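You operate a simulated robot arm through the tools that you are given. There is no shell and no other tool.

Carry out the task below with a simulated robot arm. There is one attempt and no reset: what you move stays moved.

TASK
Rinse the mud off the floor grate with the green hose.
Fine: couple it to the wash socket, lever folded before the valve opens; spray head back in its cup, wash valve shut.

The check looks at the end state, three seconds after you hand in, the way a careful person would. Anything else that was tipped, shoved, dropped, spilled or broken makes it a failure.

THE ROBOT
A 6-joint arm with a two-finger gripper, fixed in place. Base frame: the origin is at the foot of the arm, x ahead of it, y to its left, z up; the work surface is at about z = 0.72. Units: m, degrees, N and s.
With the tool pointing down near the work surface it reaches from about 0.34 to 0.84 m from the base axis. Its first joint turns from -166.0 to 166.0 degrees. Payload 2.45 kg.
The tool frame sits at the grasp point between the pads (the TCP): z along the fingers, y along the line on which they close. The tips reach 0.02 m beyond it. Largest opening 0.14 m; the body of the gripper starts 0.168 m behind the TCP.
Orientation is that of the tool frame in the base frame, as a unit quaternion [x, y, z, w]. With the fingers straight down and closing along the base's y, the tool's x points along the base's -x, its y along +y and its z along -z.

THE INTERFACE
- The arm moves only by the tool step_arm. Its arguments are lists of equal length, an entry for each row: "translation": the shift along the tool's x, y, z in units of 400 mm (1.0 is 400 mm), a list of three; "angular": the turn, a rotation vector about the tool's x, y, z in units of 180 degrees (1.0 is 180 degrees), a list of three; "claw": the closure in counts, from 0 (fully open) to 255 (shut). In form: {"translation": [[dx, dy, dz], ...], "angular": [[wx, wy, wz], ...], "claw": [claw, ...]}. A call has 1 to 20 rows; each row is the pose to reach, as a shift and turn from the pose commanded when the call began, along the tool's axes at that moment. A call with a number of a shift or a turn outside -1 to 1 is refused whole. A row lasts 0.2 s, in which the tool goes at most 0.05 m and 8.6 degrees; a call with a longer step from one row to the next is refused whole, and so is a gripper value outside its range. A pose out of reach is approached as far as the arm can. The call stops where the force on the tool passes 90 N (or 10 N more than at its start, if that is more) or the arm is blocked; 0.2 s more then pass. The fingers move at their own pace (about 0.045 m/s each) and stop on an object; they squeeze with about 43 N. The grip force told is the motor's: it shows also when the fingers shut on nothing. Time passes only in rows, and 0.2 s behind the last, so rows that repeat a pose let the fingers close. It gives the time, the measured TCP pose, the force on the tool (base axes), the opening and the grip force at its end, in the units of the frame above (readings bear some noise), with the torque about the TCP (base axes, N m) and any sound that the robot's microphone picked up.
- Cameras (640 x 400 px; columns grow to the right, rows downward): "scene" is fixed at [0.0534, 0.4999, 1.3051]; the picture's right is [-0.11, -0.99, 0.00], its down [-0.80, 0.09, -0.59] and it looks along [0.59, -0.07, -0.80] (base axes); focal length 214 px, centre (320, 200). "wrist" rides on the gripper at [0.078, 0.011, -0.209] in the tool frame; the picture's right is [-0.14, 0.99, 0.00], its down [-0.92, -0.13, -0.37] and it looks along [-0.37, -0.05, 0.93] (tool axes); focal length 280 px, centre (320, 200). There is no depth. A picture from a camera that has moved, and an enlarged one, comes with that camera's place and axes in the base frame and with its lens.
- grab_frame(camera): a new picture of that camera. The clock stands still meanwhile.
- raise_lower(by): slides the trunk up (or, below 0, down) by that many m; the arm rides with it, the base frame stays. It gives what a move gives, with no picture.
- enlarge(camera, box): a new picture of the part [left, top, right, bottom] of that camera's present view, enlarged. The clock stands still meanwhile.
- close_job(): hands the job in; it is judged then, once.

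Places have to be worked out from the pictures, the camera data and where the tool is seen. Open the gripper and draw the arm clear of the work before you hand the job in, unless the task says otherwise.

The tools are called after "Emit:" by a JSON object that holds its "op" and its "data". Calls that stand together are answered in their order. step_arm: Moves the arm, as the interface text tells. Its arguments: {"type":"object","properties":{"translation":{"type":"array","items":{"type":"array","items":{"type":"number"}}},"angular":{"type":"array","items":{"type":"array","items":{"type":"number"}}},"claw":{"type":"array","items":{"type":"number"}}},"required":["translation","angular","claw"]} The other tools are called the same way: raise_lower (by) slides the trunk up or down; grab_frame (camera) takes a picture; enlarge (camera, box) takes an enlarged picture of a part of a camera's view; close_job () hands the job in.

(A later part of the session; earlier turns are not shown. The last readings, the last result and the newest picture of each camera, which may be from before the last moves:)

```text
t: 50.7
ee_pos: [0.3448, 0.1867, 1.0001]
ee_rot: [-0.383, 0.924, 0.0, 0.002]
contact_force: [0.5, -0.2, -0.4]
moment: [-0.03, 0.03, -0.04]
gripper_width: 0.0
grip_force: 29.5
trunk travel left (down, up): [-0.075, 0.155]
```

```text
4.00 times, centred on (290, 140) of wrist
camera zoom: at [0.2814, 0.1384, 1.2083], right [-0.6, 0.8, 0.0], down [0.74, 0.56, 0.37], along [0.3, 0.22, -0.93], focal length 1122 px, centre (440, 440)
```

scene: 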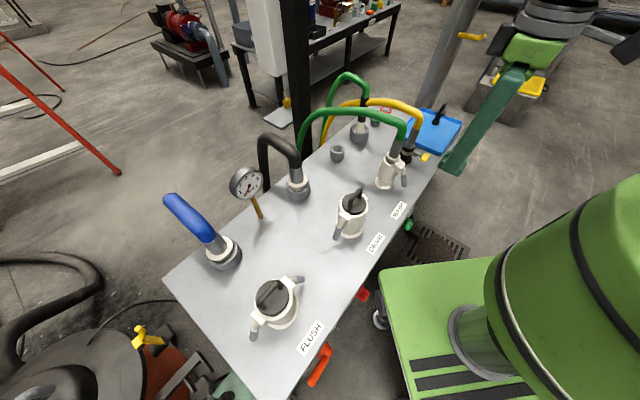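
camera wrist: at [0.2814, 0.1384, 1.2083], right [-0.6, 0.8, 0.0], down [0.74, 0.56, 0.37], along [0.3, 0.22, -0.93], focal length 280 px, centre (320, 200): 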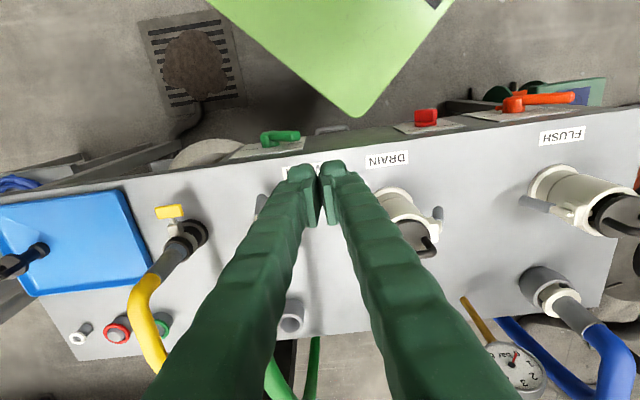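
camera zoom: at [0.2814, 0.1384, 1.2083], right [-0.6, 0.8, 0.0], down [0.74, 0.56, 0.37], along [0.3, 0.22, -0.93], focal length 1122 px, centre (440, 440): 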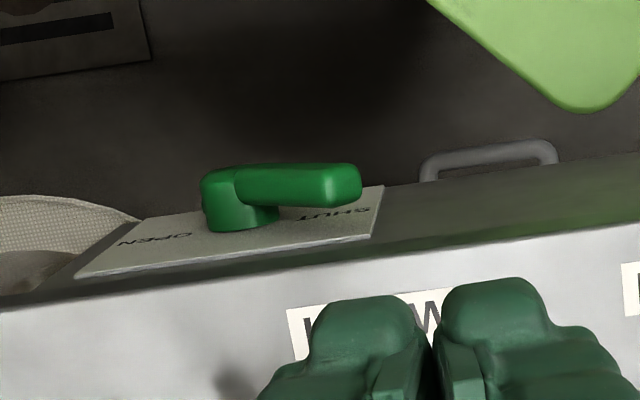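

The plate is vertical at about x+y = 0.565, with the lever standing proud of it at about 0.54. I'll descend 5 mm further out, with the fingertips ending to the left of the lever tip.

Emit:
{"op": "step_arm", "data": {"translation": [[0.0133, 0, 0.11], [0.0133, 0, 0.22], [0.0133, 0, 0.33], [0.0133, 0, 0.44], [0.0133, 0, 0.55], [0.0133, 0, 0.66], [0.0133, 0, 0.77], [0.0133, 0, 0.8875], [0.0133, 0, 0.8875]], "angular": [[0, 0, 0], [0, 0, 0], [0, 0, 0], [0, 0, 0], [0, 0, 0], [0, 0, 0], [0, 0, 0], [0, 0, 0], [0, 0, 0]], "claw": [255, 255, 255, 255, 255, 255, 255, 255, 255]}}

Emit:
{"op": "grab_frame", "data": {"camera": "wrist"}}

Emit:
{"op": "enlarge", "data": {"camera": "scene", "box": [350, 170, 470, 270]}}

```text
t: 52.7
ee_pos: [0.3403, 0.1825, 0.6461]
ee_rot: [-0.383, 0.924, 0.0, 0.001]
contact_force: [-1.1, -0.8, 0.6]
moment: [-0.02, -0.01, 0.01]
gripper_width: 0.0
grip_force: 29.1
trunk travel left (down, up): [-0.075, 0.155]
```

```text
taken
camera wrist: at [0.2772, 0.1353, 0.8534], right [-0.6, 0.8, 0.0], down [0.74, 0.56, 0.37], along [0.29, 0.22, -0.93], focal length 280 px, centre (320, 200)
```

wrist: 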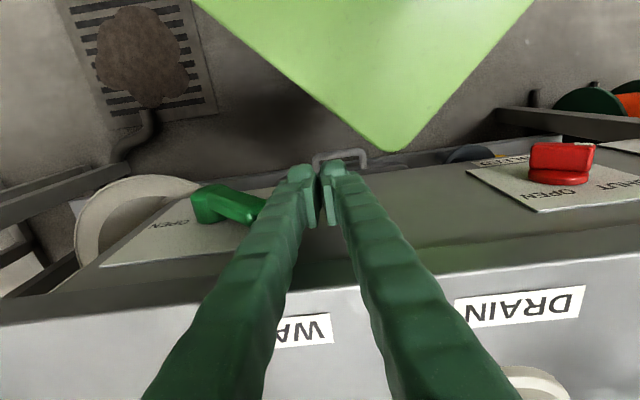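

```text
4.00 times, centred on (410, 220) of scene
camera zoom: at [0.0534, 0.4999, 1.3051], right [-0.11, -0.99, 0.0], down [-0.8, 0.09, -0.59], along [0.59, -0.07, -0.8], focal length 858 px, centre (-40, 120)
```

zoom: 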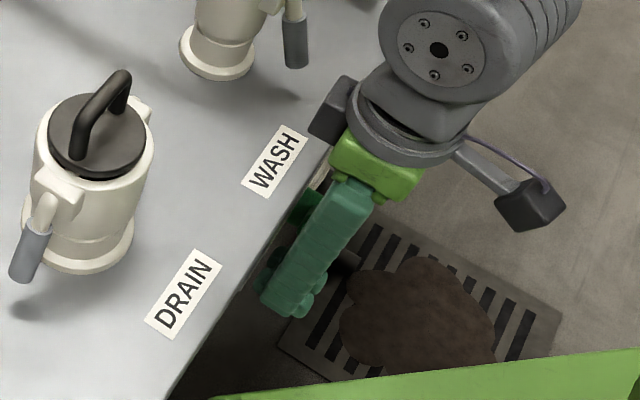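

The fingertips are beside the lever's left side and nothing is touching. I'll push it to the right in small steps.

Emit:
{"op": "step_arm", "data": {"translation": [[0, -0.03, 0], [0, -0.06, 0], [0, -0.09, 0], [0, -0.12, 0], [0, -0.15, 0], [0, -0.18, 0]], "angular": [[0, 0, 0], [0, 0, 0], [0, 0, 0], [0, 0, 0], [0, 0, 0], [0, 0, 0]], "claw": [255, 255, 255, 255, 255, 255]}}

Emit:
{"op": "grab_frame", "data": {"camera": "wrist"}}

```text
t: 54.1
ee_pos: [0.3931, 0.1329, 0.6449]
ee_rot: [-0.383, 0.924, 0.001, 0.001]
contact_force: [0.0, -0.1, -0.3]
moment: [-0.02, 0.0, -0.01]
gripper_width: 0.0001
grip_force: 29.4
trunk travel left (down, up): [-0.075, 0.155]
```

```text
taken
camera wrist: at [0.3291, 0.0846, 0.8537], right [-0.6, 0.8, 0.0], down [0.74, 0.56, 0.37], along [0.3, 0.22, -0.93], focal length 280 px, centre (320, 200)
```

wrist: 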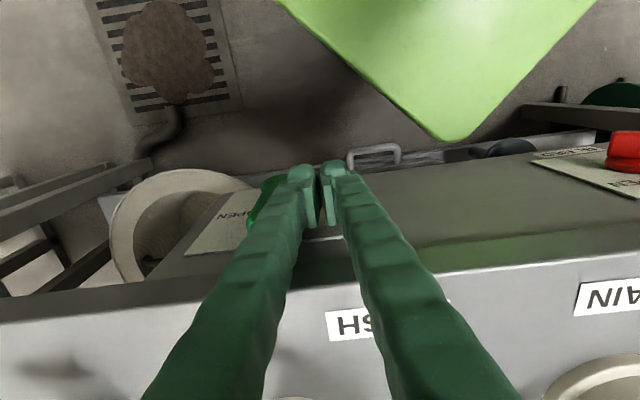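

There's no force yet. I'll zoom to see whether the lever has turned.

Emit:
{"op": "enlarge", "data": {"camera": "wrist", "box": [190, 120, 350, 260]}}

Emit:
{"op": "enlarge", "data": {"camera": "scene", "box": [380, 190, 460, 260]}}

```text
2.86 times, centred on (270, 190) of wrist
camera zoom: at [0.3291, 0.0846, 0.8537], right [-0.6, 0.8, 0.0], down [0.74, 0.56, 0.37], along [0.3, 0.22, -0.93], focal length 801 px, centre (463, 229)
```

zoom: 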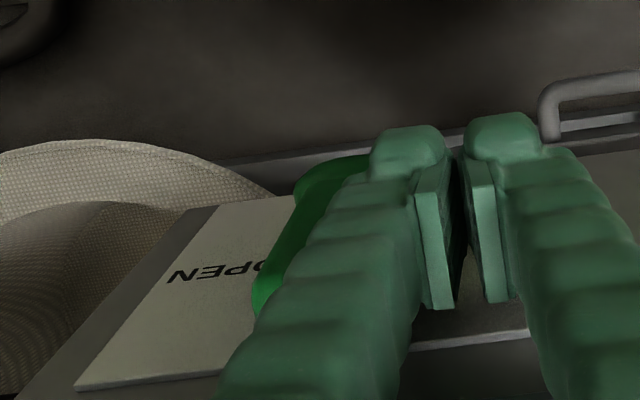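

```text
5.71 times, centred on (420, 225) of scene
camera zoom: at [0.0534, 0.4999, 1.3051], right [-0.11, -0.99, 0.0], down [-0.8, 0.09, -0.59], along [0.59, -0.07, -0.8], focal length 1226 px, centre (-251, 57)
```

zoom: 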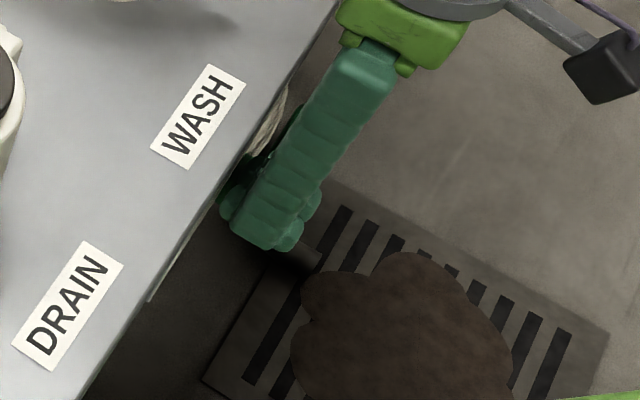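

The lever is turning with the push and is now about upright. I'll continue to the right toward OPEN.

Emit:
{"op": "step_arm", "data": {"translation": [[0, -0.025, 0], [0, -0.05, 0], [0, -0.075, 0], [0, -0.1, 0], [0, -0.125, 0], [0, -0.15, 0]], "angular": [[0, 0, 0], [0, 0, 0], [0, 0, 0], [0, 0, 0], [0, 0, 0], [0, 0, 0]], "claw": [255, 255, 255, 255, 255, 255]}}

Emit:
{"op": "enlarge", "data": {"camera": "wrist", "box": [190, 120, 350, 260]}}

```text
t: 55.5
ee_pos: [0.4266, 0.0957, 0.6458]
ee_rot: [-0.391, 0.92, 0.001, -0.004]
contact_force: [-17.5, 39.4, 31.9]
moment: [-0.2, -0.33, 0.39]
gripper_width: 0.0
grip_force: 29.3
trunk travel left (down, up): [-0.075, 0.155]
stopped in row 6: the force on the tool passed its limit at 100 N (the readings are from after the stop); the commanded pose is now the measured one
```

```text
2.86 times, centred on (270, 190) of wrist
camera zoom: at [0.3661, 0.0468, 0.8564], right [-0.62, 0.79, 0.0], down [0.73, 0.58, 0.36], along [0.28, 0.23, -0.93], focal length 801 px, centre (463, 229)
```

zoom: 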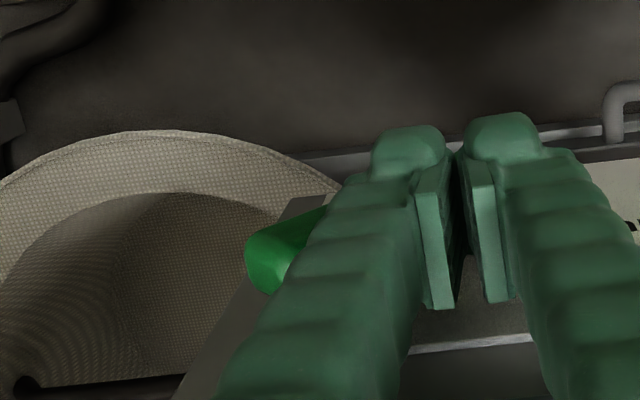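

The lever has swung a quarter turn to about 45° right and hit its end stop, which is OPEN. I'll back off left, rise, correct the attitude and look at the result.

Emit:
{"op": "step_arm", "data": {"translation": [[0, 0.05, 0], [0, 0.07, -0.03], [0.01, 0.07, -0.14], [0.01, 0.07, -0.26], [0.01, 0.07, -0.38], [0.01, 0.07, -0.5], [0.01, 0.07, -0.62], [0.01, 0.07, -0.74], [0.01, 0.07, -0.86]], "angular": [[0, 0, 0], [0.0015, -0.0021, 0.0058], [0.0015, -0.0021, 0.0058], [0.0015, -0.0021, 0.0058], [0.0015, -0.0021, 0.0058], [0.0015, -0.0021, 0.0058], [0.0015, -0.0021, 0.0058], [0.0015, -0.0021, 0.0058], [0.0015, -0.0021, 0.0058]], "claw": [255, 255, 255, 255, 255, 255, 255, 255, 255]}}

Emit:
{"op": "grab_frame", "data": {"camera": "wrist"}}

Emit:
{"op": "grab_frame", "data": {"camera": "scene"}}

Emit:
{"op": "enlarge", "data": {"camera": "scene", "box": [320, 60, 460, 200]}}

```text
t: 57.5
ee_pos: [0.4084, 0.1086, 0.99]
ee_rot: [-0.381, 0.925, 0.001, 0.001]
contact_force: [-0.1, 0.0, 0.4]
moment: [-0.02, -0.02, 0.03]
gripper_width: 0.0
grip_force: 29.0
trunk travel left (down, up): [-0.075, 0.155]
```

```text
taken
camera wrist: at [0.3449, 0.0604, 1.199], right [-0.6, 0.8, 0.0], down [0.74, 0.56, 0.37], along [0.3, 0.22, -0.93], focal length 280 px, centre (320, 200)
```

wrist: 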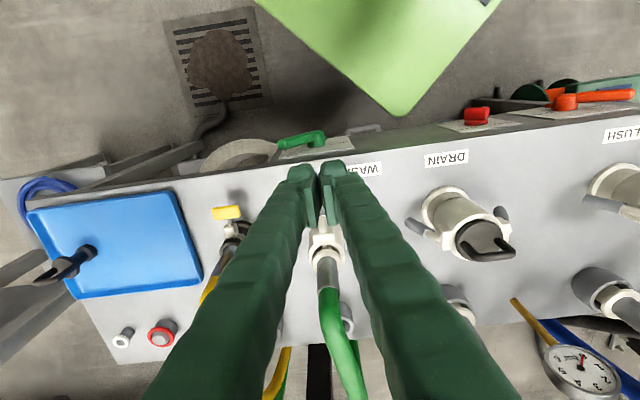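

```text
taken
```

scene: 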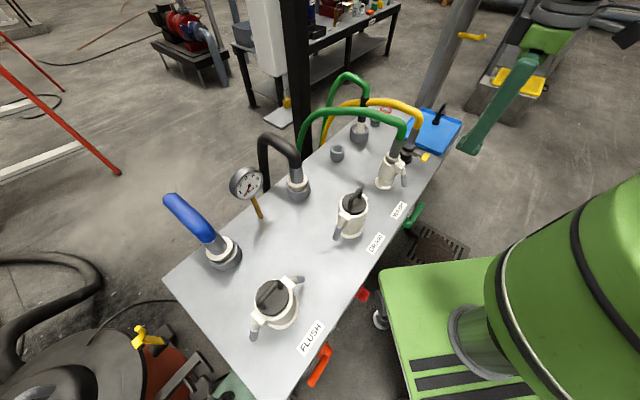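

```text
2.86 times, centred on (390, 130) of scene
camera zoom: at [0.0534, 0.4999, 1.3051], right [-0.11, -0.99, 0.0], down [-0.8, 0.09, -0.59], along [0.59, -0.07, -0.8], focal length 613 px, centre (120, 400)
```

zoom: 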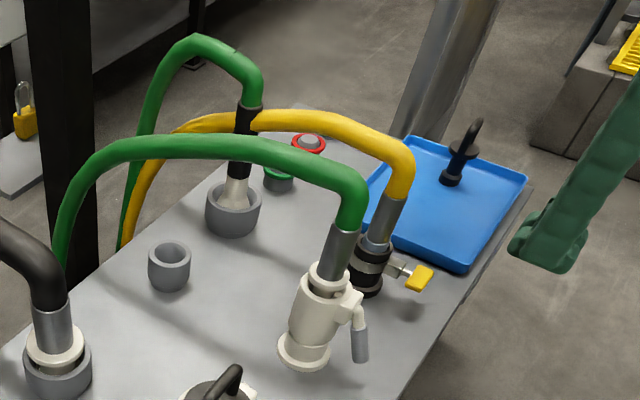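

There's no leak at the coupling, and the valve handle points the other way now. I'll zoom in to verify OPEN and see whether any water comes from the head in its cup.

Emit:
{"op": "enlarge", "data": {"camera": "wrist", "box": [240, 100, 380, 200]}}

Emit:
{"op": "enlarge", "data": {"camera": "scene", "box": [335, 70, 395, 150]}}

Emit:
{"op": "enlarge", "data": {"camera": "scene", "box": [365, 110, 425, 195]}}

```text
4.00 times, centred on (310, 150) of wrist
camera zoom: at [0.3449, 0.0604, 1.199], right [-0.6, 0.8, 0.0], down [0.74, 0.56, 0.37], along [0.3, 0.22, -0.93], focal length 1122 px, centre (360, 400)
```

zoom: 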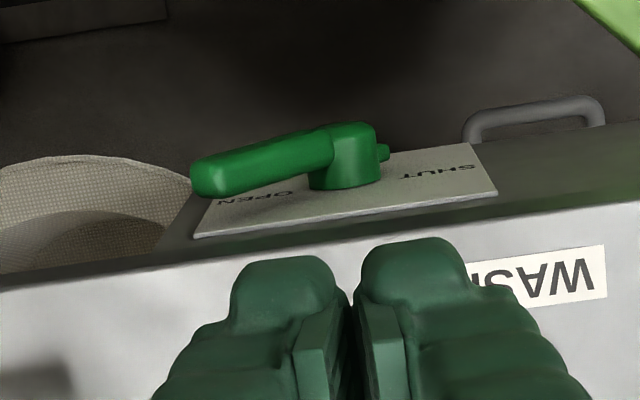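

```text
5.00 times, centred on (365, 110) of scene
camera zoom: at [0.0534, 0.4999, 1.3051], right [-0.11, -0.99, 0.0], down [-0.8, 0.09, -0.59], along [0.59, -0.07, -0.8], focal length 1072 px, centre (95, 650)
```

zoom: 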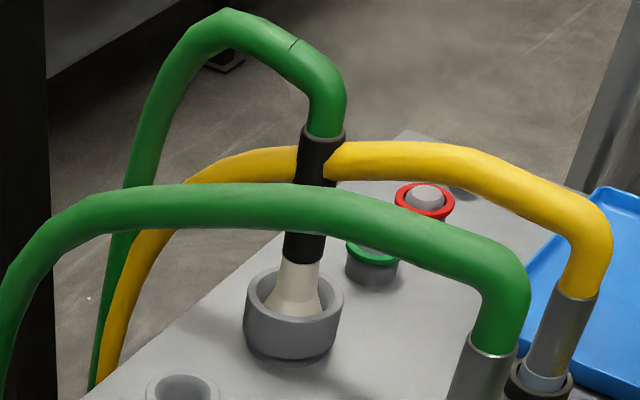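

```text
4.71 times, centred on (395, 152) of scene
camera zoom: at [0.0534, 0.4999, 1.3051], right [-0.11, -0.99, 0.0], down [-0.8, 0.09, -0.59], along [0.59, -0.07, -0.8], focal length 1009 px, centre (-33, 424)
```

zoom: 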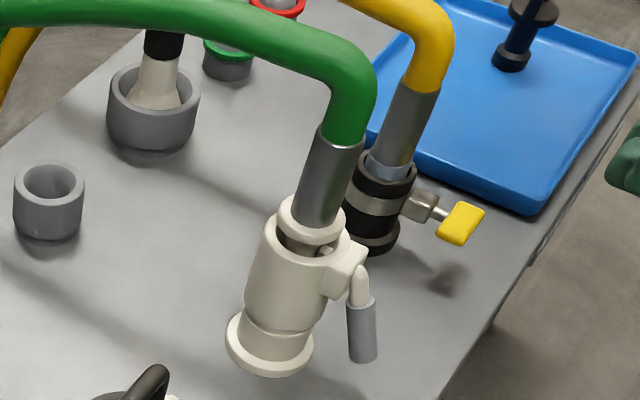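

The lever is at OPEN, the coupling is dry, and nothing shows at the cup. I'll check the gauge and the buttons for any pump indication.

Emit:
{"op": "enlarge", "data": {"camera": "scene", "box": [215, 155, 285, 225]}}

Emit:
{"op": "enlarge", "data": {"camera": "scene", "box": [400, 60, 470, 130]}}

```text
5.71 times, centred on (250, 190) of scene
camera zoom: at [0.0534, 0.4999, 1.3051], right [-0.11, -0.99, 0.0], down [-0.8, 0.09, -0.59], along [0.59, -0.07, -0.8], focal length 1226 px, centre (720, 257)
```

zoom: 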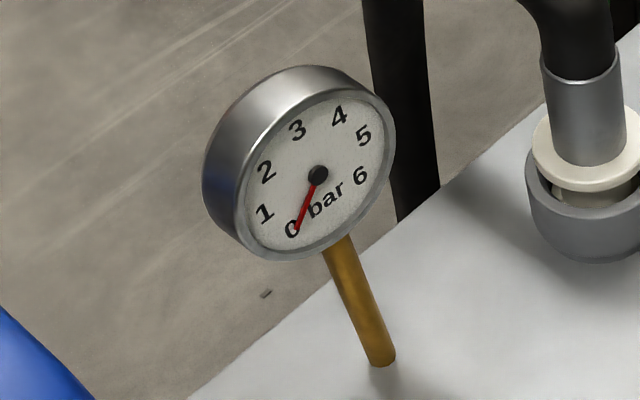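

```text
5.71 times, centred on (435, 95) of scene
camera zoom: at [0.0534, 0.4999, 1.3051], right [-0.11, -0.99, 0.0], down [-0.8, 0.09, -0.59], along [0.59, -0.07, -0.8], focal length 1226 px, centre (-337, 800)
```

zoom: 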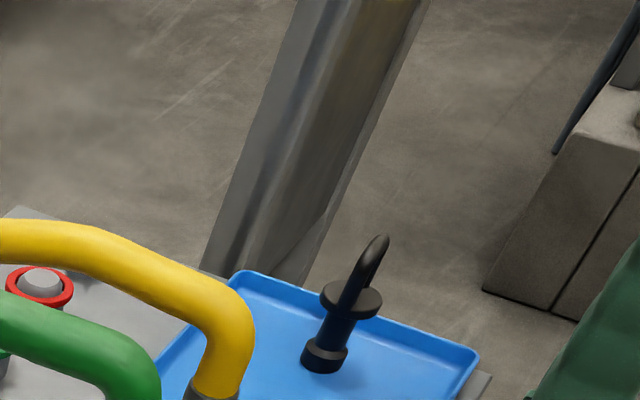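

The gauge reads 0, and I can't tell what it serves. The head's grip looks upright at about (0.783, 0.249) from z 0.81 to 0.90, but the yellow hose runs very close to it. I'll hover there to see the clearance.

Emit:
{"op": "step_arm", "data": {"translation": [[0, 0, -0.12], [0, 0, -0.24], [0, 0, -0.35], [-0.09, -0.058, -0.35], [-0.18, -0.116, -0.35], [-0.27, -0.174, -0.35], [-0.36, -0.232, -0.35], [-0.45, -0.29, -0.35], [-0.54, -0.349, -0.35], [-0.624, -0.407, -0.35]], "angular": [[0, 0, 0], [0, 0, 0], [0, 0, 0], [0, 0, 0], [0, 0, 0], [0, 0, 0], [0, 0, 0], [0, 0, 0], [0, 0, 0], [0, 0, 0]], "claw": [255, 255, 255, 200, 100, 0, 0, 0, 0, 0]}}

Emit:
{"op": "grab_frame", "data": {"camera": "wrist"}}

Emit:
{"op": "enlarge", "data": {"camera": "wrist", "box": [250, 110, 390, 250]}}

```text
t: 59.8
ee_pos: [0.7018, 0.1692, 1.1276]
ee_rot: [-0.38, 0.925, 0.001, 0.0]
contact_force: [0.3, 1.2, -1.0]
moment: [-0.03, 0.0, -0.02]
gripper_width: 0.139
grip_force: 0.1
trunk travel left (down, up): [-0.075, 0.155]
```

```text
taken
camera wrist: at [0.6388, 0.1217, 1.3373], right [-0.6, 0.8, 0.0], down [0.74, 0.56, 0.37], along [0.29, 0.22, -0.93], focal length 280 px, centre (320, 200)
```

wrist: 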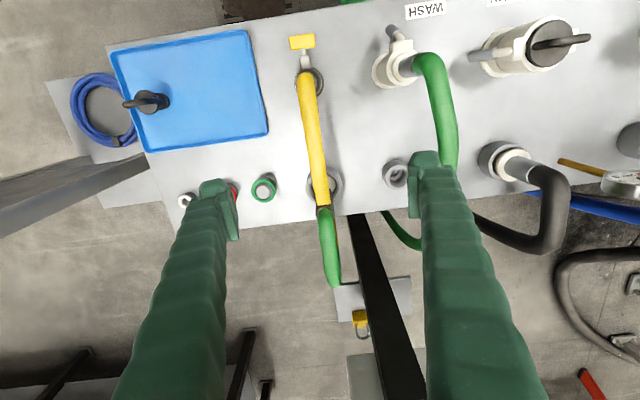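

```text
2.86 times, centred on (320, 180) of wrist
camera zoom: at [0.6388, 0.1217, 1.3373], right [-0.6, 0.8, 0.0], down [0.74, 0.56, 0.37], along [0.29, 0.22, -0.93], focal length 801 px, centre (320, 257)
```

zoom: 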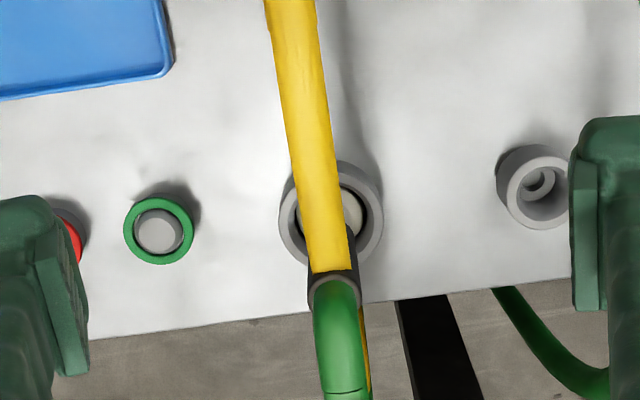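

Seen from above, the yellow hose runs in the same 45° plane as the head and passes right at its grip, so fingers closing along the bench will straddle both. I'll move over the head and re-check alignment.

Emit:
{"op": "step_arm", "data": {"translation": [[-0.0949, -0.001, 0], [-0.1897, -0.002, 0], [-0.2846, -0.0025, 0], [-0.2846, -0.0025, 0]], "angular": [[0, 0, 0], [0, 0, 0], [0, 0, 0], [0, 0, 0]], "claw": [60, 60, 60, 60]}}

Emit:
{"op": "grab_frame", "data": {"camera": "wrist"}}

Emit:
{"op": "enlarge", "data": {"camera": "wrist", "box": [250, 80, 390, 220]}}

Emit:
{"op": "enlarge", "data": {"camera": "scene", "box": [330, 40, 410, 150]}}

```text
t: 60.8
ee_pos: [0.7832, 0.2486, 1.1296]
ee_rot: [-0.38, 0.925, 0.001, 0.0]
contact_force: [1.0, 0.1, 0.2]
moment: [-0.02, 0.0, 0.03]
gripper_width: 0.1071
grip_force: 0.1
trunk travel left (down, up): [-0.075, 0.155]
```

```text
taken
camera wrist: at [0.7198, 0.2021, 1.3382], right [-0.6, 0.8, 0.0], down [0.74, 0.56, 0.37], along [0.29, 0.22, -0.93], focal length 280 px, centre (320, 200)
```

wrist: 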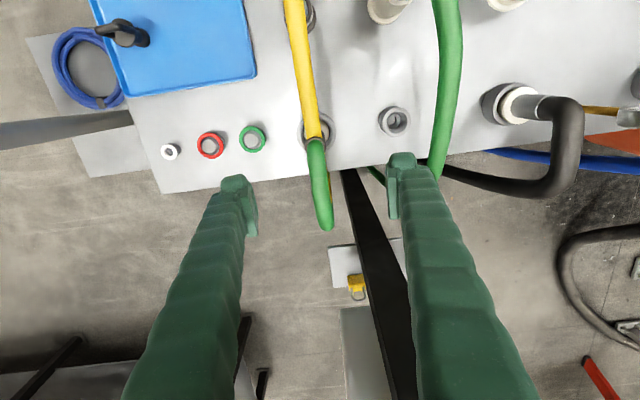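

```text
2.86 times, centred on (320, 150) of wrist
camera zoom: at [0.7198, 0.2021, 1.3382], right [-0.6, 0.8, 0.0], down [0.74, 0.56, 0.37], along [0.29, 0.22, -0.93], focal length 801 px, centre (320, 343)
```

zoom: 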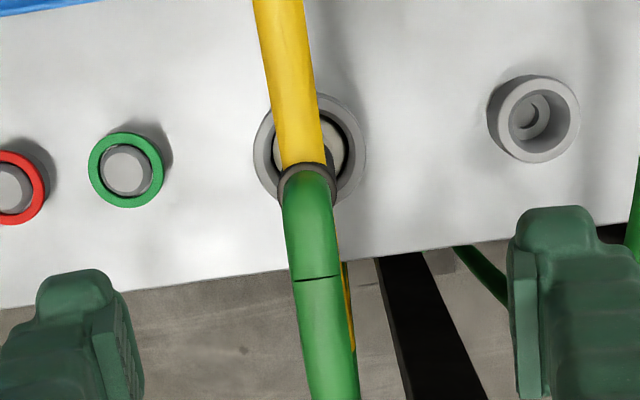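

```text
3.64 times, centred on (370, 95) of scene
camera zoom: at [0.0534, 0.4999, 1.3051], right [-0.11, -0.99, 0.0], down [-0.8, 0.09, -0.59], along [0.59, -0.07, -0.8], focal length 780 px, centre (138, 582)
```

zoom: 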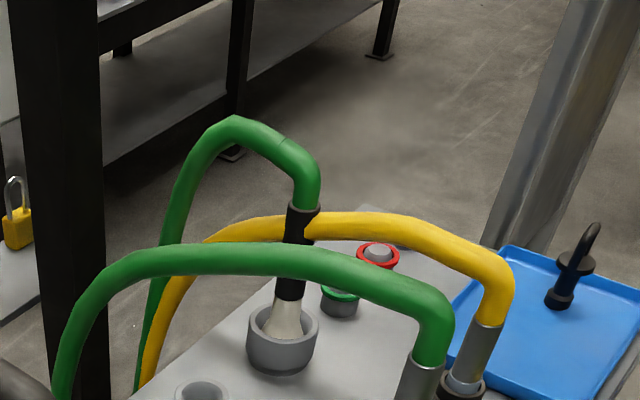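

The grip is about 6–7 mm to the right of the tool axis (toward +e). I'll correct for that and descend to mid-grip with the fingers open.

Emit:
{"op": "step_arm", "data": {"translation": [[-0.002, -0.016, 0.05], [-0.002, -0.016, 0.15], [-0.002, -0.016, 0.26], [-0.002, -0.016, 0.37], [-0.002, -0.016, 0.48], [-0.002, -0.016, 0.58], [-0.002, -0.016, 0.66], [-0.002, -0.016, 0.6815]], "angular": [[0, 0, 0], [0, 0, 0], [0, 0, 0], [0, 0, 0], [0, 0, 0], [0, 0, 0], [0, 0, 0], [0, 0, 0]], "claw": [60, 60, 60, 60, 60, 60, 60, 60]}}

Emit:
{"op": "grab_frame", "data": {"camera": "wrist"}}

Emit:
{"op": "enlarge", "data": {"camera": "scene", "box": [330, 40, 410, 150]}}

```text
t: 62.5
ee_pos: [0.7873, 0.2445, 0.8573]
ee_rot: [-0.38, 0.925, 0.001, 0.0]
contact_force: [0.1, 1.1, -0.1]
moment: [-0.02, 0.05, 0.0]
gripper_width: 0.107
grip_force: 0.1
trunk travel left (down, up): [-0.075, 0.155]
```

```text
taken
camera wrist: at [0.7234, 0.1974, 1.0657], right [-0.6, 0.8, 0.0], down [0.74, 0.56, 0.37], along [0.3, 0.22, -0.93], focal length 280 px, centre (320, 200)
```

wrist: 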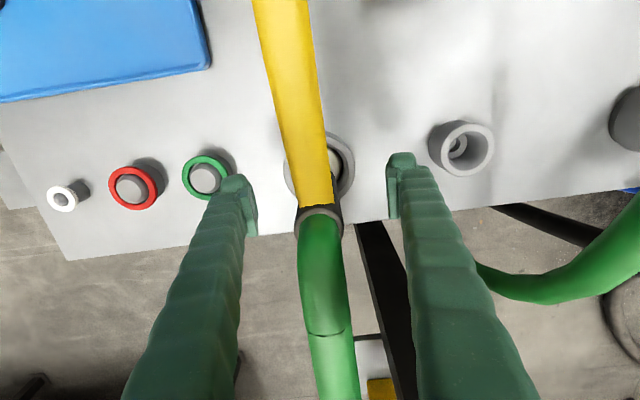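

```text
3.64 times, centred on (370, 95) of scene
camera zoom: at [0.0534, 0.4999, 1.3051], right [-0.11, -0.99, 0.0], down [-0.8, 0.09, -0.59], along [0.59, -0.07, -0.8], focal length 780 px, centre (138, 582)
```

zoom: 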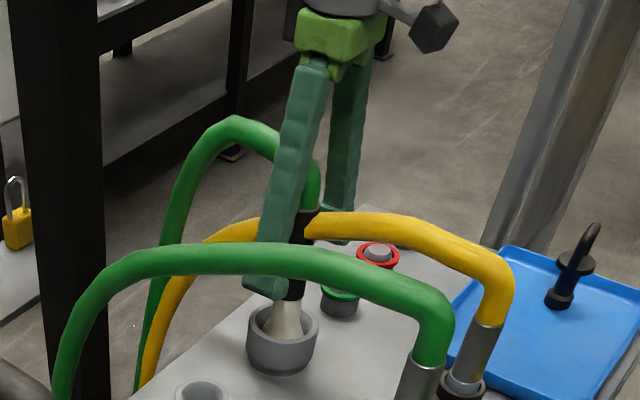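

The grip is centred between the fingers. I'll close on it and watch the readings.

Emit:
{"op": "step_arm", "data": {"translation": [[0, 0, 0], [0, 0, 0], [0, 0, 0], [0, 0, 0], [0, 0, 0], [0, 0, 0], [0, 0, 0]], "angular": [[0, 0, 0], [0, 0, 0], [0, 0, 0], [0, 0, 0], [0, 0, 0], [0, 0, 0], [0, 0, 0]], "claw": [110, 150, 200, 255, 255, 255, 255]}}

Emit:
{"op": "grab_frame", "data": {"camera": "wrist"}}

Emit:
{"op": "enlarge", "data": {"camera": "scene", "box": [330, 40, 410, 150]}}

```text
t: 64.2
ee_pos: [0.7866, 0.2452, 0.8578]
ee_rot: [-0.38, 0.925, 0.001, 0.001]
contact_force: [1.2, -0.7, 1.2]
moment: [-0.07, -0.05, -0.01]
gripper_width: 0.0312
grip_force: 43.0
trunk travel left (down, up): [-0.075, 0.155]
```

```text
taken
camera wrist: at [0.7233, 0.1972, 1.0662], right [-0.6, 0.8, 0.0], down [0.74, 0.56, 0.37], along [0.3, 0.22, -0.93], focal length 280 px, centre (320, 200)
```

wrist: 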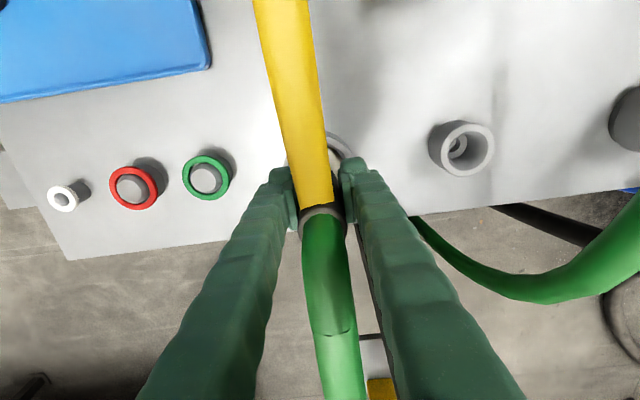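

```text
3.64 times, centred on (370, 95) of scene
camera zoom: at [0.0534, 0.4999, 1.3051], right [-0.11, -0.99, 0.0], down [-0.8, 0.09, -0.59], along [0.59, -0.07, -0.8], focal length 780 px, centre (138, 582)
```

zoom: 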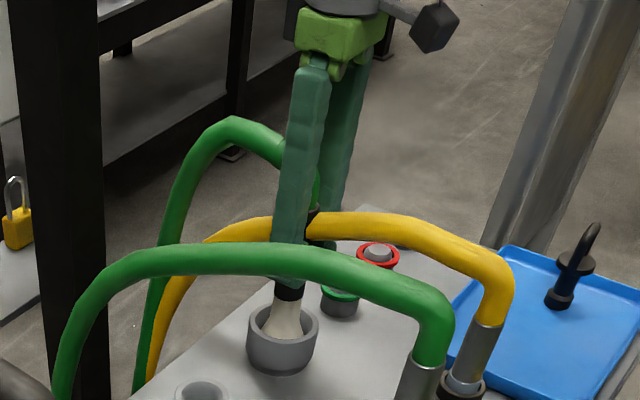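

The grip is held at 31 mm, nothing is flowing, and the yellow hose hasn't moved. I'll lift in small steps and watch it.

Emit:
{"op": "step_arm", "data": {"translation": [[0, 0, -0.03], [0, 0, -0.06], [0, 0, -0.1], [0, 0, -0.15]], "angular": [[0, 0, 0], [0, 0, 0], [0, 0, 0], [0, 0, 0]], "claw": [255, 255, 255, 255]}}

Emit:
{"op": "enlarge", "data": {"camera": "scene", "box": [310, 30, 430, 150]}}

```text
t: 65.2
ee_pos: [0.7872, 0.2452, 0.9171]
ee_rot: [-0.38, 0.925, 0.001, 0.0]
contact_force: [-0.5, -0.5, -2.1]
moment: [-0.01, 0.02, 0.04]
gripper_width: 0.0311
grip_force: 42.5
trunk travel left (down, up): [-0.075, 0.155]
```

```text
3.33 times, centred on (370, 90) of scene
camera zoom: at [0.0534, 0.4999, 1.3051], right [-0.11, -0.99, 0.0], down [-0.8, 0.09, -0.59], along [0.59, -0.07, -0.8], focal length 715 px, centre (153, 567)
```

zoom: 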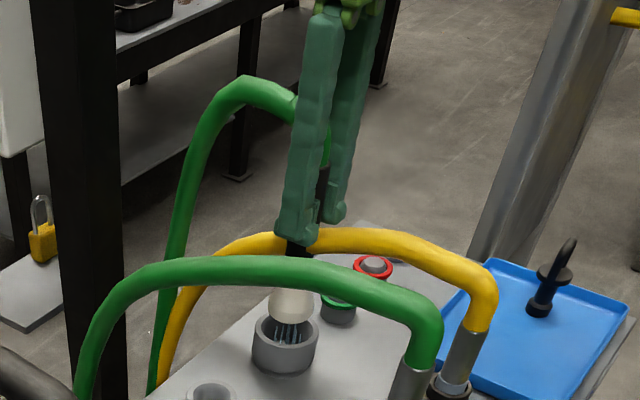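

Water jets out of the nozzle as soon as it leaves the cup, so the supply works. I'll lift clear of the yellow hose straight above the cup, then move briskly over the bench front edge, keeping away from the buttons and tray.

Emit:
{"op": "step_arm", "data": {"translation": [[0, 0, -0.1188], [0, 0, -0.2375], [0, 0, -0.3563], [0, 0, -0.475], [0.119, 0, -0.475], [0.238, 0, -0.475], [0.357, 0, -0.475], [0.476, 0, -0.475], [0.595, 0, -0.475], [0.715, 0, -0.475], [0.8345, 0, -0.475]], "angular": [[0, 0, 0], [0, 0, 0], [0, 0, 0], [0, 0, 0], [0, 0, 0], [0, 0, 0], [0, 0, 0], [0, 0, 0], [0, 0, 0], [0, 0, 0], [0, 0, 0]], "claw": [255, 255, 255, 255, 255, 255, 255, 255, 255, 255, 255]}}

Emit:
{"op": "grab_frame", "data": {"camera": "scene"}}

Emit:
{"op": "grab_frame", "data": {"camera": "wrist"}}

```text
t: 67.5
ee_pos: [0.5494, 0.0097, 1.1053]
ee_rot: [-0.381, 0.925, 0.001, 0.001]
contact_force: [-0.3, -0.9, -3.2]
moment: [0.0, -0.01, 0.05]
gripper_width: 0.0312
grip_force: 42.9
trunk travel left (down, up): [-0.075, 0.155]
```

```text
taken
```

scene: 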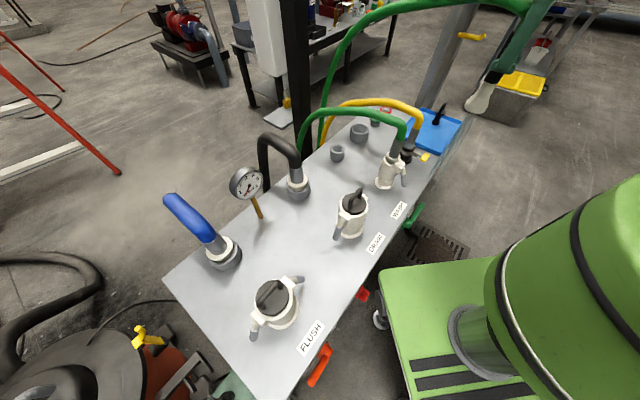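

```text
taken
camera wrist: at [0.4855, -0.0382, 1.3135], right [-0.6, 0.8, 0.0], down [0.74, 0.56, 0.37], along [0.3, 0.22, -0.93], focal length 280 px, centre (320, 200)
```

wrist: 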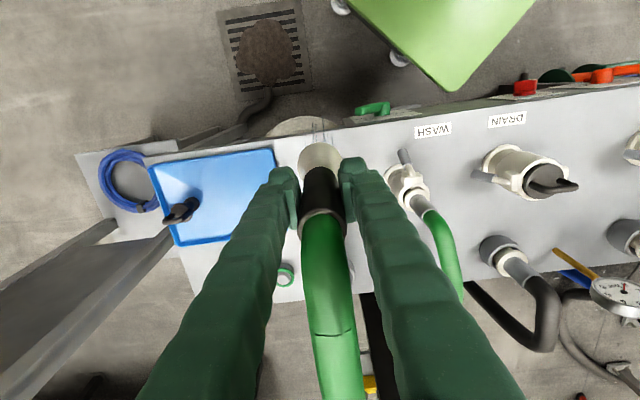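

The head is clear of the bench and the hose follows without strain. I'll continue down and right over the grate.

Emit:
{"op": "step_arm", "data": {"translation": [[0.0664, -0.0554, 0.0694], [0.1329, -0.1108, 0.1389], [0.1993, -0.1662, 0.2083], [0.2658, -0.2216, 0.2778], [0.3322, -0.2769, 0.3472], [0.3987, -0.3323, 0.4167], [0.4651, -0.3877, 0.4861], [0.5316, -0.4431, 0.5556], [0.598, -0.4985, 0.625], [0.598, -0.4985, 0.625]], "angular": [[0, 0, 0], [0, 0, 0], [0, 0, 0], [0, 0, 0], [0, 0, 0], [0, 0, 0], [0, 0, 0], [0, 0, 0], [0, 0, 0], [0, 0, 0]], "claw": [255, 255, 255, 255, 255, 255, 255, 255, 255, 255]}}

Emit:
{"op": "grab_frame", "data": {"camera": "scene"}}

Emit:
{"op": "grab_frame", "data": {"camera": "wrist"}}

Emit:
{"op": "enlarge", "data": {"camera": "scene", "box": [380, 180, 500, 290]}}

```text
t: 69.8
ee_pos: [0.5197, -0.2993, 0.8559]
ee_rot: [-0.38, 0.925, 0.001, 0.0]
contact_force: [-0.7, -0.6, -2.5]
moment: [0.02, 0.0, 0.0]
gripper_width: 0.0312
grip_force: 42.4
trunk travel left (down, up): [-0.075, 0.155]
```

```text
taken
```

scene: 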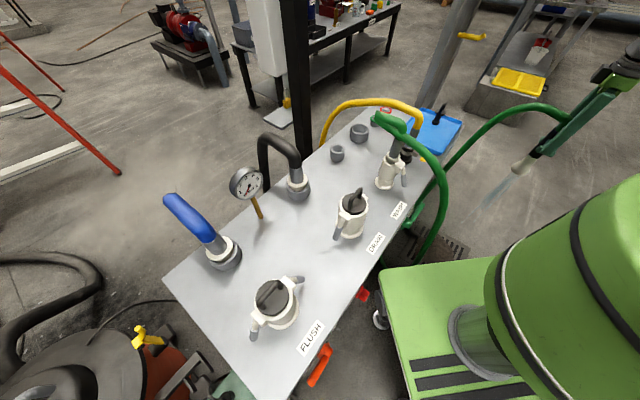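

```text
taken
camera wrist: at [0.4561, -0.348, 1.0647], right [-0.6, 0.8, 0.0], down [0.74, 0.56, 0.37], along [0.3, 0.22, -0.93], focal length 280 px, centre (320, 200)
```

wrist: 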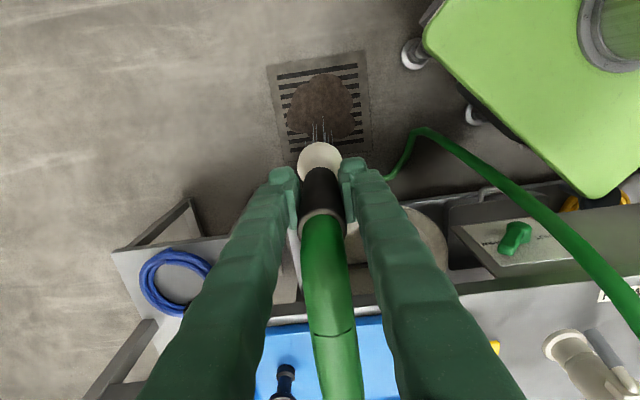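

```text
3.64 times, centred on (440, 235) of scene
camera zoom: at [0.0534, 0.4999, 1.3051], right [-0.11, -0.99, 0.0], down [-0.8, 0.09, -0.59], along [0.59, -0.07, -0.8], focal length 780 px, centre (-116, 73)
```

zoom: 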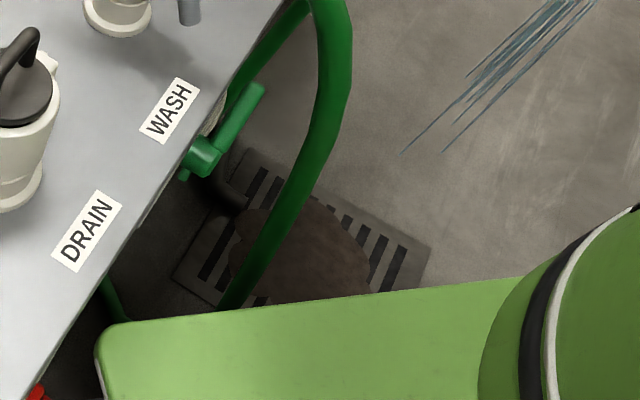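

The jet points straight down at the mud, but the streaks look short. I'll lower the head closer to the grate, hold there, and check whether the mud is coming off.

Emit:
{"op": "step_arm", "data": {"translation": [[0.005, 0, 0.1], [0.01, 0, 0.2], [0.02, 0, 0.3], [0.03, 0, 0.4], [0.03, 0, 0.5], [0.03, 0, 0.6], [0.03, 0, 0.6], [0.03, 0, 0.6], [0.03, 0, 0.6], [0.03, 0, 0.6], [0.03, 0, 0.6]], "angular": [[0, 0, 0], [0, 0, 0], [0, 0, 0], [0, 0, 0], [0, 0, 0], [0, 0, 0], [0, 0, 0], [0, 0, 0], [0, 0, 0], [0, 0, 0], [0, 0, 0]], "claw": [255, 255, 255, 255, 255, 255, 255, 255, 255, 255, 255]}}

Emit:
{"op": "grab_frame", "data": {"camera": "wrist"}}

Emit:
{"op": "enlarge", "data": {"camera": "wrist", "box": [250, 40, 400, 170]}}

Emit:
{"op": "grab_frame", "data": {"camera": "scene"}}

```text
t: 72.2
ee_pos: [0.5108, -0.3068, 0.6159]
ee_rot: [-0.38, 0.925, 0.001, 0.001]
contact_force: [-0.1, -0.2, -2.3]
moment: [-0.01, -0.01, 0.01]
gripper_width: 0.0313
grip_force: 42.8
trunk travel left (down, up): [-0.075, 0.155]
```

```text
taken
camera wrist: at [0.4476, -0.3547, 0.8253], right [-0.6, 0.8, 0.0], down [0.74, 0.56, 0.37], along [0.29, 0.22, -0.93], focal length 280 px, centre (320, 200)
```

wrist: 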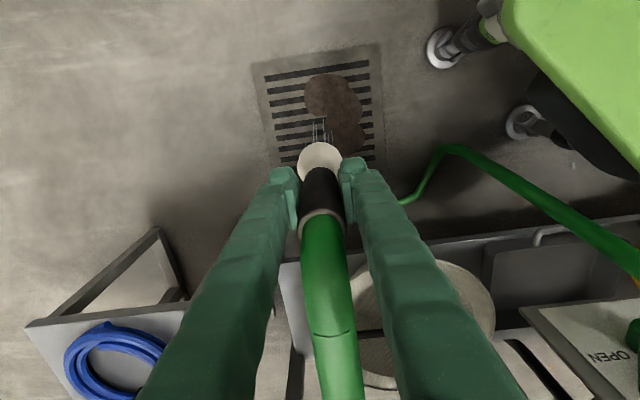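

```text
3.08 times, centred on (325, 105) of wrist
camera zoom: at [0.4476, -0.3547, 0.8253], right [-0.6, 0.8, 0.0], down [0.74, 0.56, 0.37], along [0.29, 0.22, -0.93], focal length 863 px, centre (305, 492)
```

zoom: 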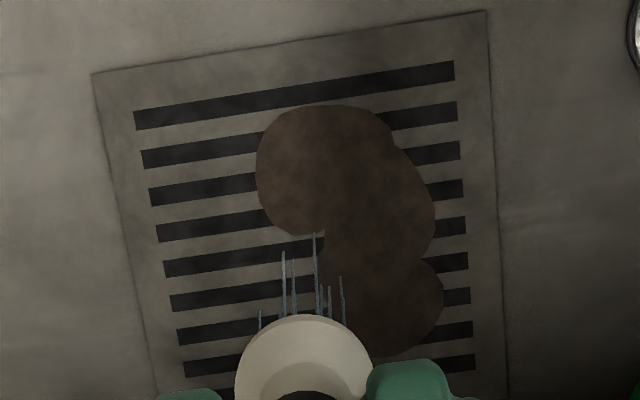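

```text
taken
```

scene: 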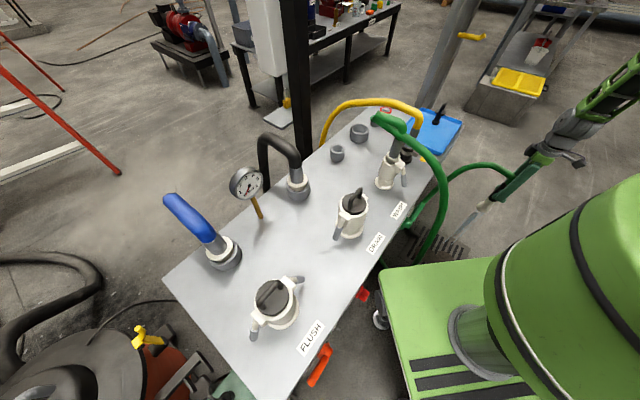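

The mud directly under the jet is gone, so the spray works at this height. I'll sweep over the remaining lobes.

Emit:
{"op": "step_arm", "data": {"translation": [[0, 0.1, 0], [0, 0.1, 0], [-0.06, 0.16, 0], [-0.125, 0.1675, 0], [-0.125, 0.1675, 0], [-0.125, 0.1675, 0], [-0.06, 0.22, 0], [0.02, 0.22, 0], [0.02, 0.22, 0], [0.09, 0.2, 0], [0.09, 0.2, 0], [0.09, 0.1, 0], [0.09, 0.1, 0], [0.175, 0.0875, 0], [0.175, 0.0875, 0], [0.175, 0.0875, 0], [0.225, 0.03, 0], [0.225, 0.03, 0], [0.15, 0.03, 0], [0.05, 0.06, 0]], "angular": [[0, 0, 0], [0, 0, 0], [0, 0, 0], [0, 0, 0], [0, 0, 0], [0, 0, 0], [0, 0, 0], [0, 0, 0], [0, 0, 0], [0, 0, 0], [0, 0, 0], [0, 0, 0], [0, 0, 0], [0, 0, 0], [0, 0, 0], [0, 0, 0], [0, 0, 0], [0, 0, 0], [0, 0, 0], [0, 0, 0]], "claw": [255, 255, 255, 255, 255, 255, 255, 255, 255, 255, 255, 255, 255, 255, 255, 255, 255, 255, 255, 255]}}

Emit:
{"op": "enlarge", "data": {"camera": "wrist", "box": [230, 20, 410, 180]}}

Emit:
{"op": "enlarge", "data": {"camera": "scene", "box": [380, 180, 500, 290]}}

```text
t: 76.3
ee_pos: [0.4819, -0.3036, 0.6173]
ee_rot: [-0.38, 0.925, 0.001, 0.0]
contact_force: [-0.1, 0.8, -1.7]
moment: [-0.03, 0.01, 0.01]
gripper_width: 0.0314
grip_force: 42.8
trunk travel left (down, up): [-0.075, 0.155]
```

```text
2.50 times, centred on (320, 100) of wrist
camera zoom: at [0.4178, -0.3515, 0.8254], right [-0.6, 0.8, 0.0], down [0.74, 0.56, 0.37], along [0.3, 0.22, -0.93], focal length 701 px, centre (320, 450)
```

zoom: 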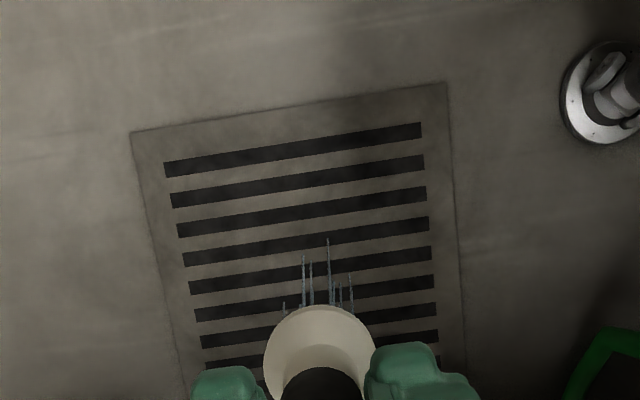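

```text
3.64 times, centred on (440, 235) of scene
camera zoom: at [0.0534, 0.4999, 1.3051], right [-0.11, -0.99, 0.0], down [-0.8, 0.09, -0.59], along [0.59, -0.07, -0.8], focal length 780 px, centre (-116, 73)
```

zoom: 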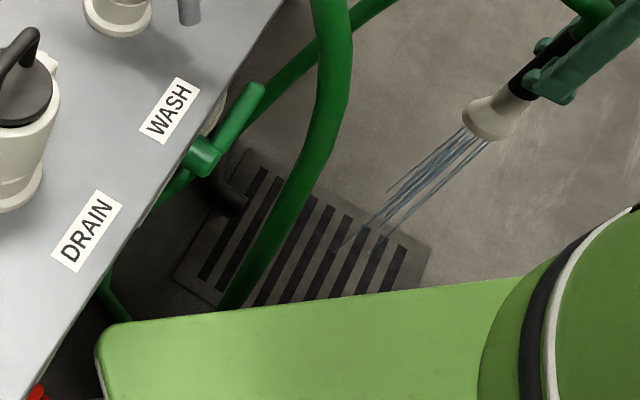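

The grate looks clean. I'll sweep the part hidden behind the nozzle too, then look again.

Emit:
{"op": "step_arm", "data": {"translation": [[-0.1, 0.05, 0], [-0.2, 0.05, 0], [-0.25, 0.0, 0], [-0.25, -0.08, 0], [-0.2, -0.15, 0], [-0.1, -0.15, 0], [0, -0.15, 0], [0.1, -0.15, 0], [0.2, -0.15, 0], [0.25, -0.15, 0]], "angular": [[0, 0, 0], [0, 0, 0], [0, 0, 0], [0, 0, 0], [0, 0, 0], [0, 0, 0], [0, 0, 0], [0, 0, 0], [0, 0, 0], [0, 0, 0]], "claw": [255, 255, 255, 255, 255, 255, 255, 255, 255, 255]}}

Emit:
{"op": "grab_frame", "data": {"camera": "wrist"}}

Emit:
{"op": "enlarge", "data": {"camera": "wrist", "box": [230, 40, 430, 200]}}

```text
t: 78.5
ee_pos: [0.4502, -0.4178, 0.6155]
ee_rot: [-0.381, 0.924, 0.001, 0.001]
contact_force: [-0.4, -0.9, -2.6]
moment: [0.02, -0.02, 0.01]
gripper_width: 0.0312
grip_force: 42.9
trunk travel left (down, up): [-0.075, 0.155]
```

```text
taken
camera wrist: at [0.3873, -0.4653, 0.8245], right [-0.6, 0.8, 0.0], down [0.74, 0.56, 0.37], along [0.29, 0.22, -0.93], focal length 280 px, centre (320, 200)
```

wrist: 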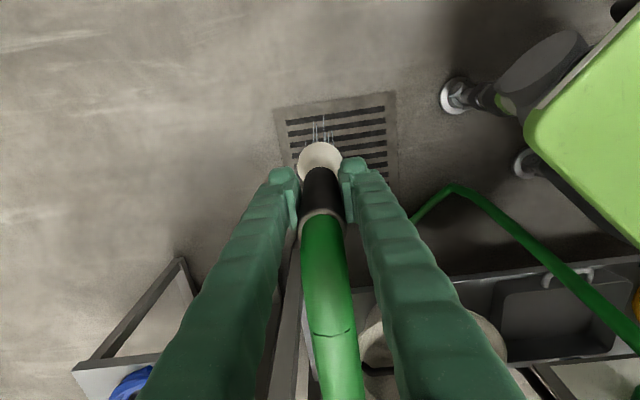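

```text
2.50 times, centred on (330, 120) of wrist
camera zoom: at [0.3873, -0.4653, 0.8245], right [-0.6, 0.8, 0.0], down [0.74, 0.56, 0.37], along [0.29, 0.22, -0.93], focal length 701 px, centre (295, 400)
```

zoom: 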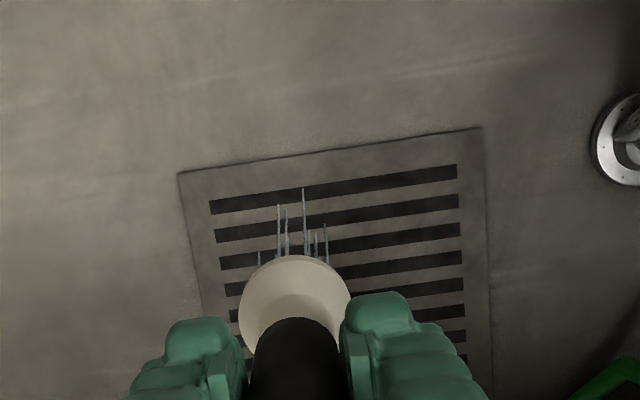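

It is clean everywhere I can see. I'll rise back along the approach path and take one more look at the grate as the nozzle moves off it.

Emit:
{"op": "step_arm", "data": {"translation": [[-0.0479, 0.0263, -0.1045], [-0.0959, 0.0527, -0.209], [-0.1438, 0.079, -0.3135], [-0.1918, 0.1054, -0.418], [-0.2397, 0.1317, -0.5225], [-0.2876, 0.1581, -0.627], [-0.3356, 0.1844, -0.7315], [-0.3835, 0.2108, -0.836]], "angular": [[0, 0, 0], [0, 0, 0], [0, 0, 0], [0, 0, 0], [0, 0, 0], [0, 0, 0], [0, 0, 0], [0, 0, 0]], "claw": [255, 255, 255, 255, 255, 255, 255, 255]}}

Emit:
{"op": "enlarge", "data": {"camera": "wrist", "box": [230, 20, 410, 180]}}

Emit:
{"op": "grab_frame", "data": {"camera": "scene"}}

```text
t: 80.3
ee_pos: [0.4999, -0.2519, 0.9519]
ee_rot: [-0.38, 0.925, 0.001, 0.001]
contact_force: [0.3, 0.7, -3.2]
moment: [-0.08, 0.0, 0.01]
gripper_width: 0.0313
grip_force: 43.6
trunk travel left (down, up): [-0.075, 0.155]
```

```text
2.50 times, centred on (320, 100) of wrist
camera zoom: at [0.4368, -0.2983, 1.1603], right [-0.6, 0.8, 0.0], down [0.74, 0.56, 0.37], along [0.3, 0.22, -0.93], focal length 701 px, centre (320, 450)
```

zoom: 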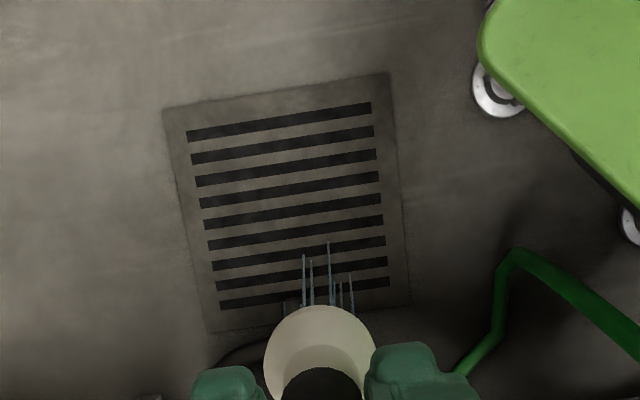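

```text
taken
```

scene: 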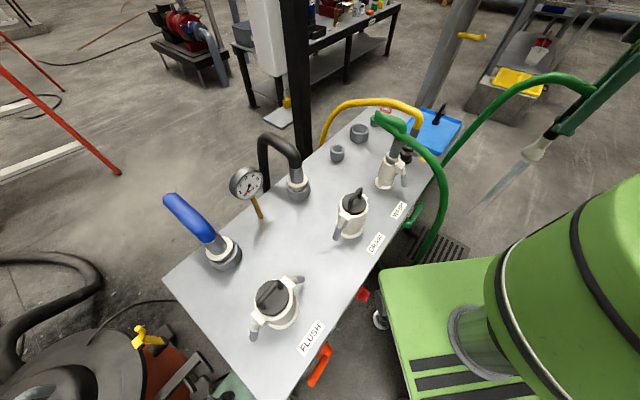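

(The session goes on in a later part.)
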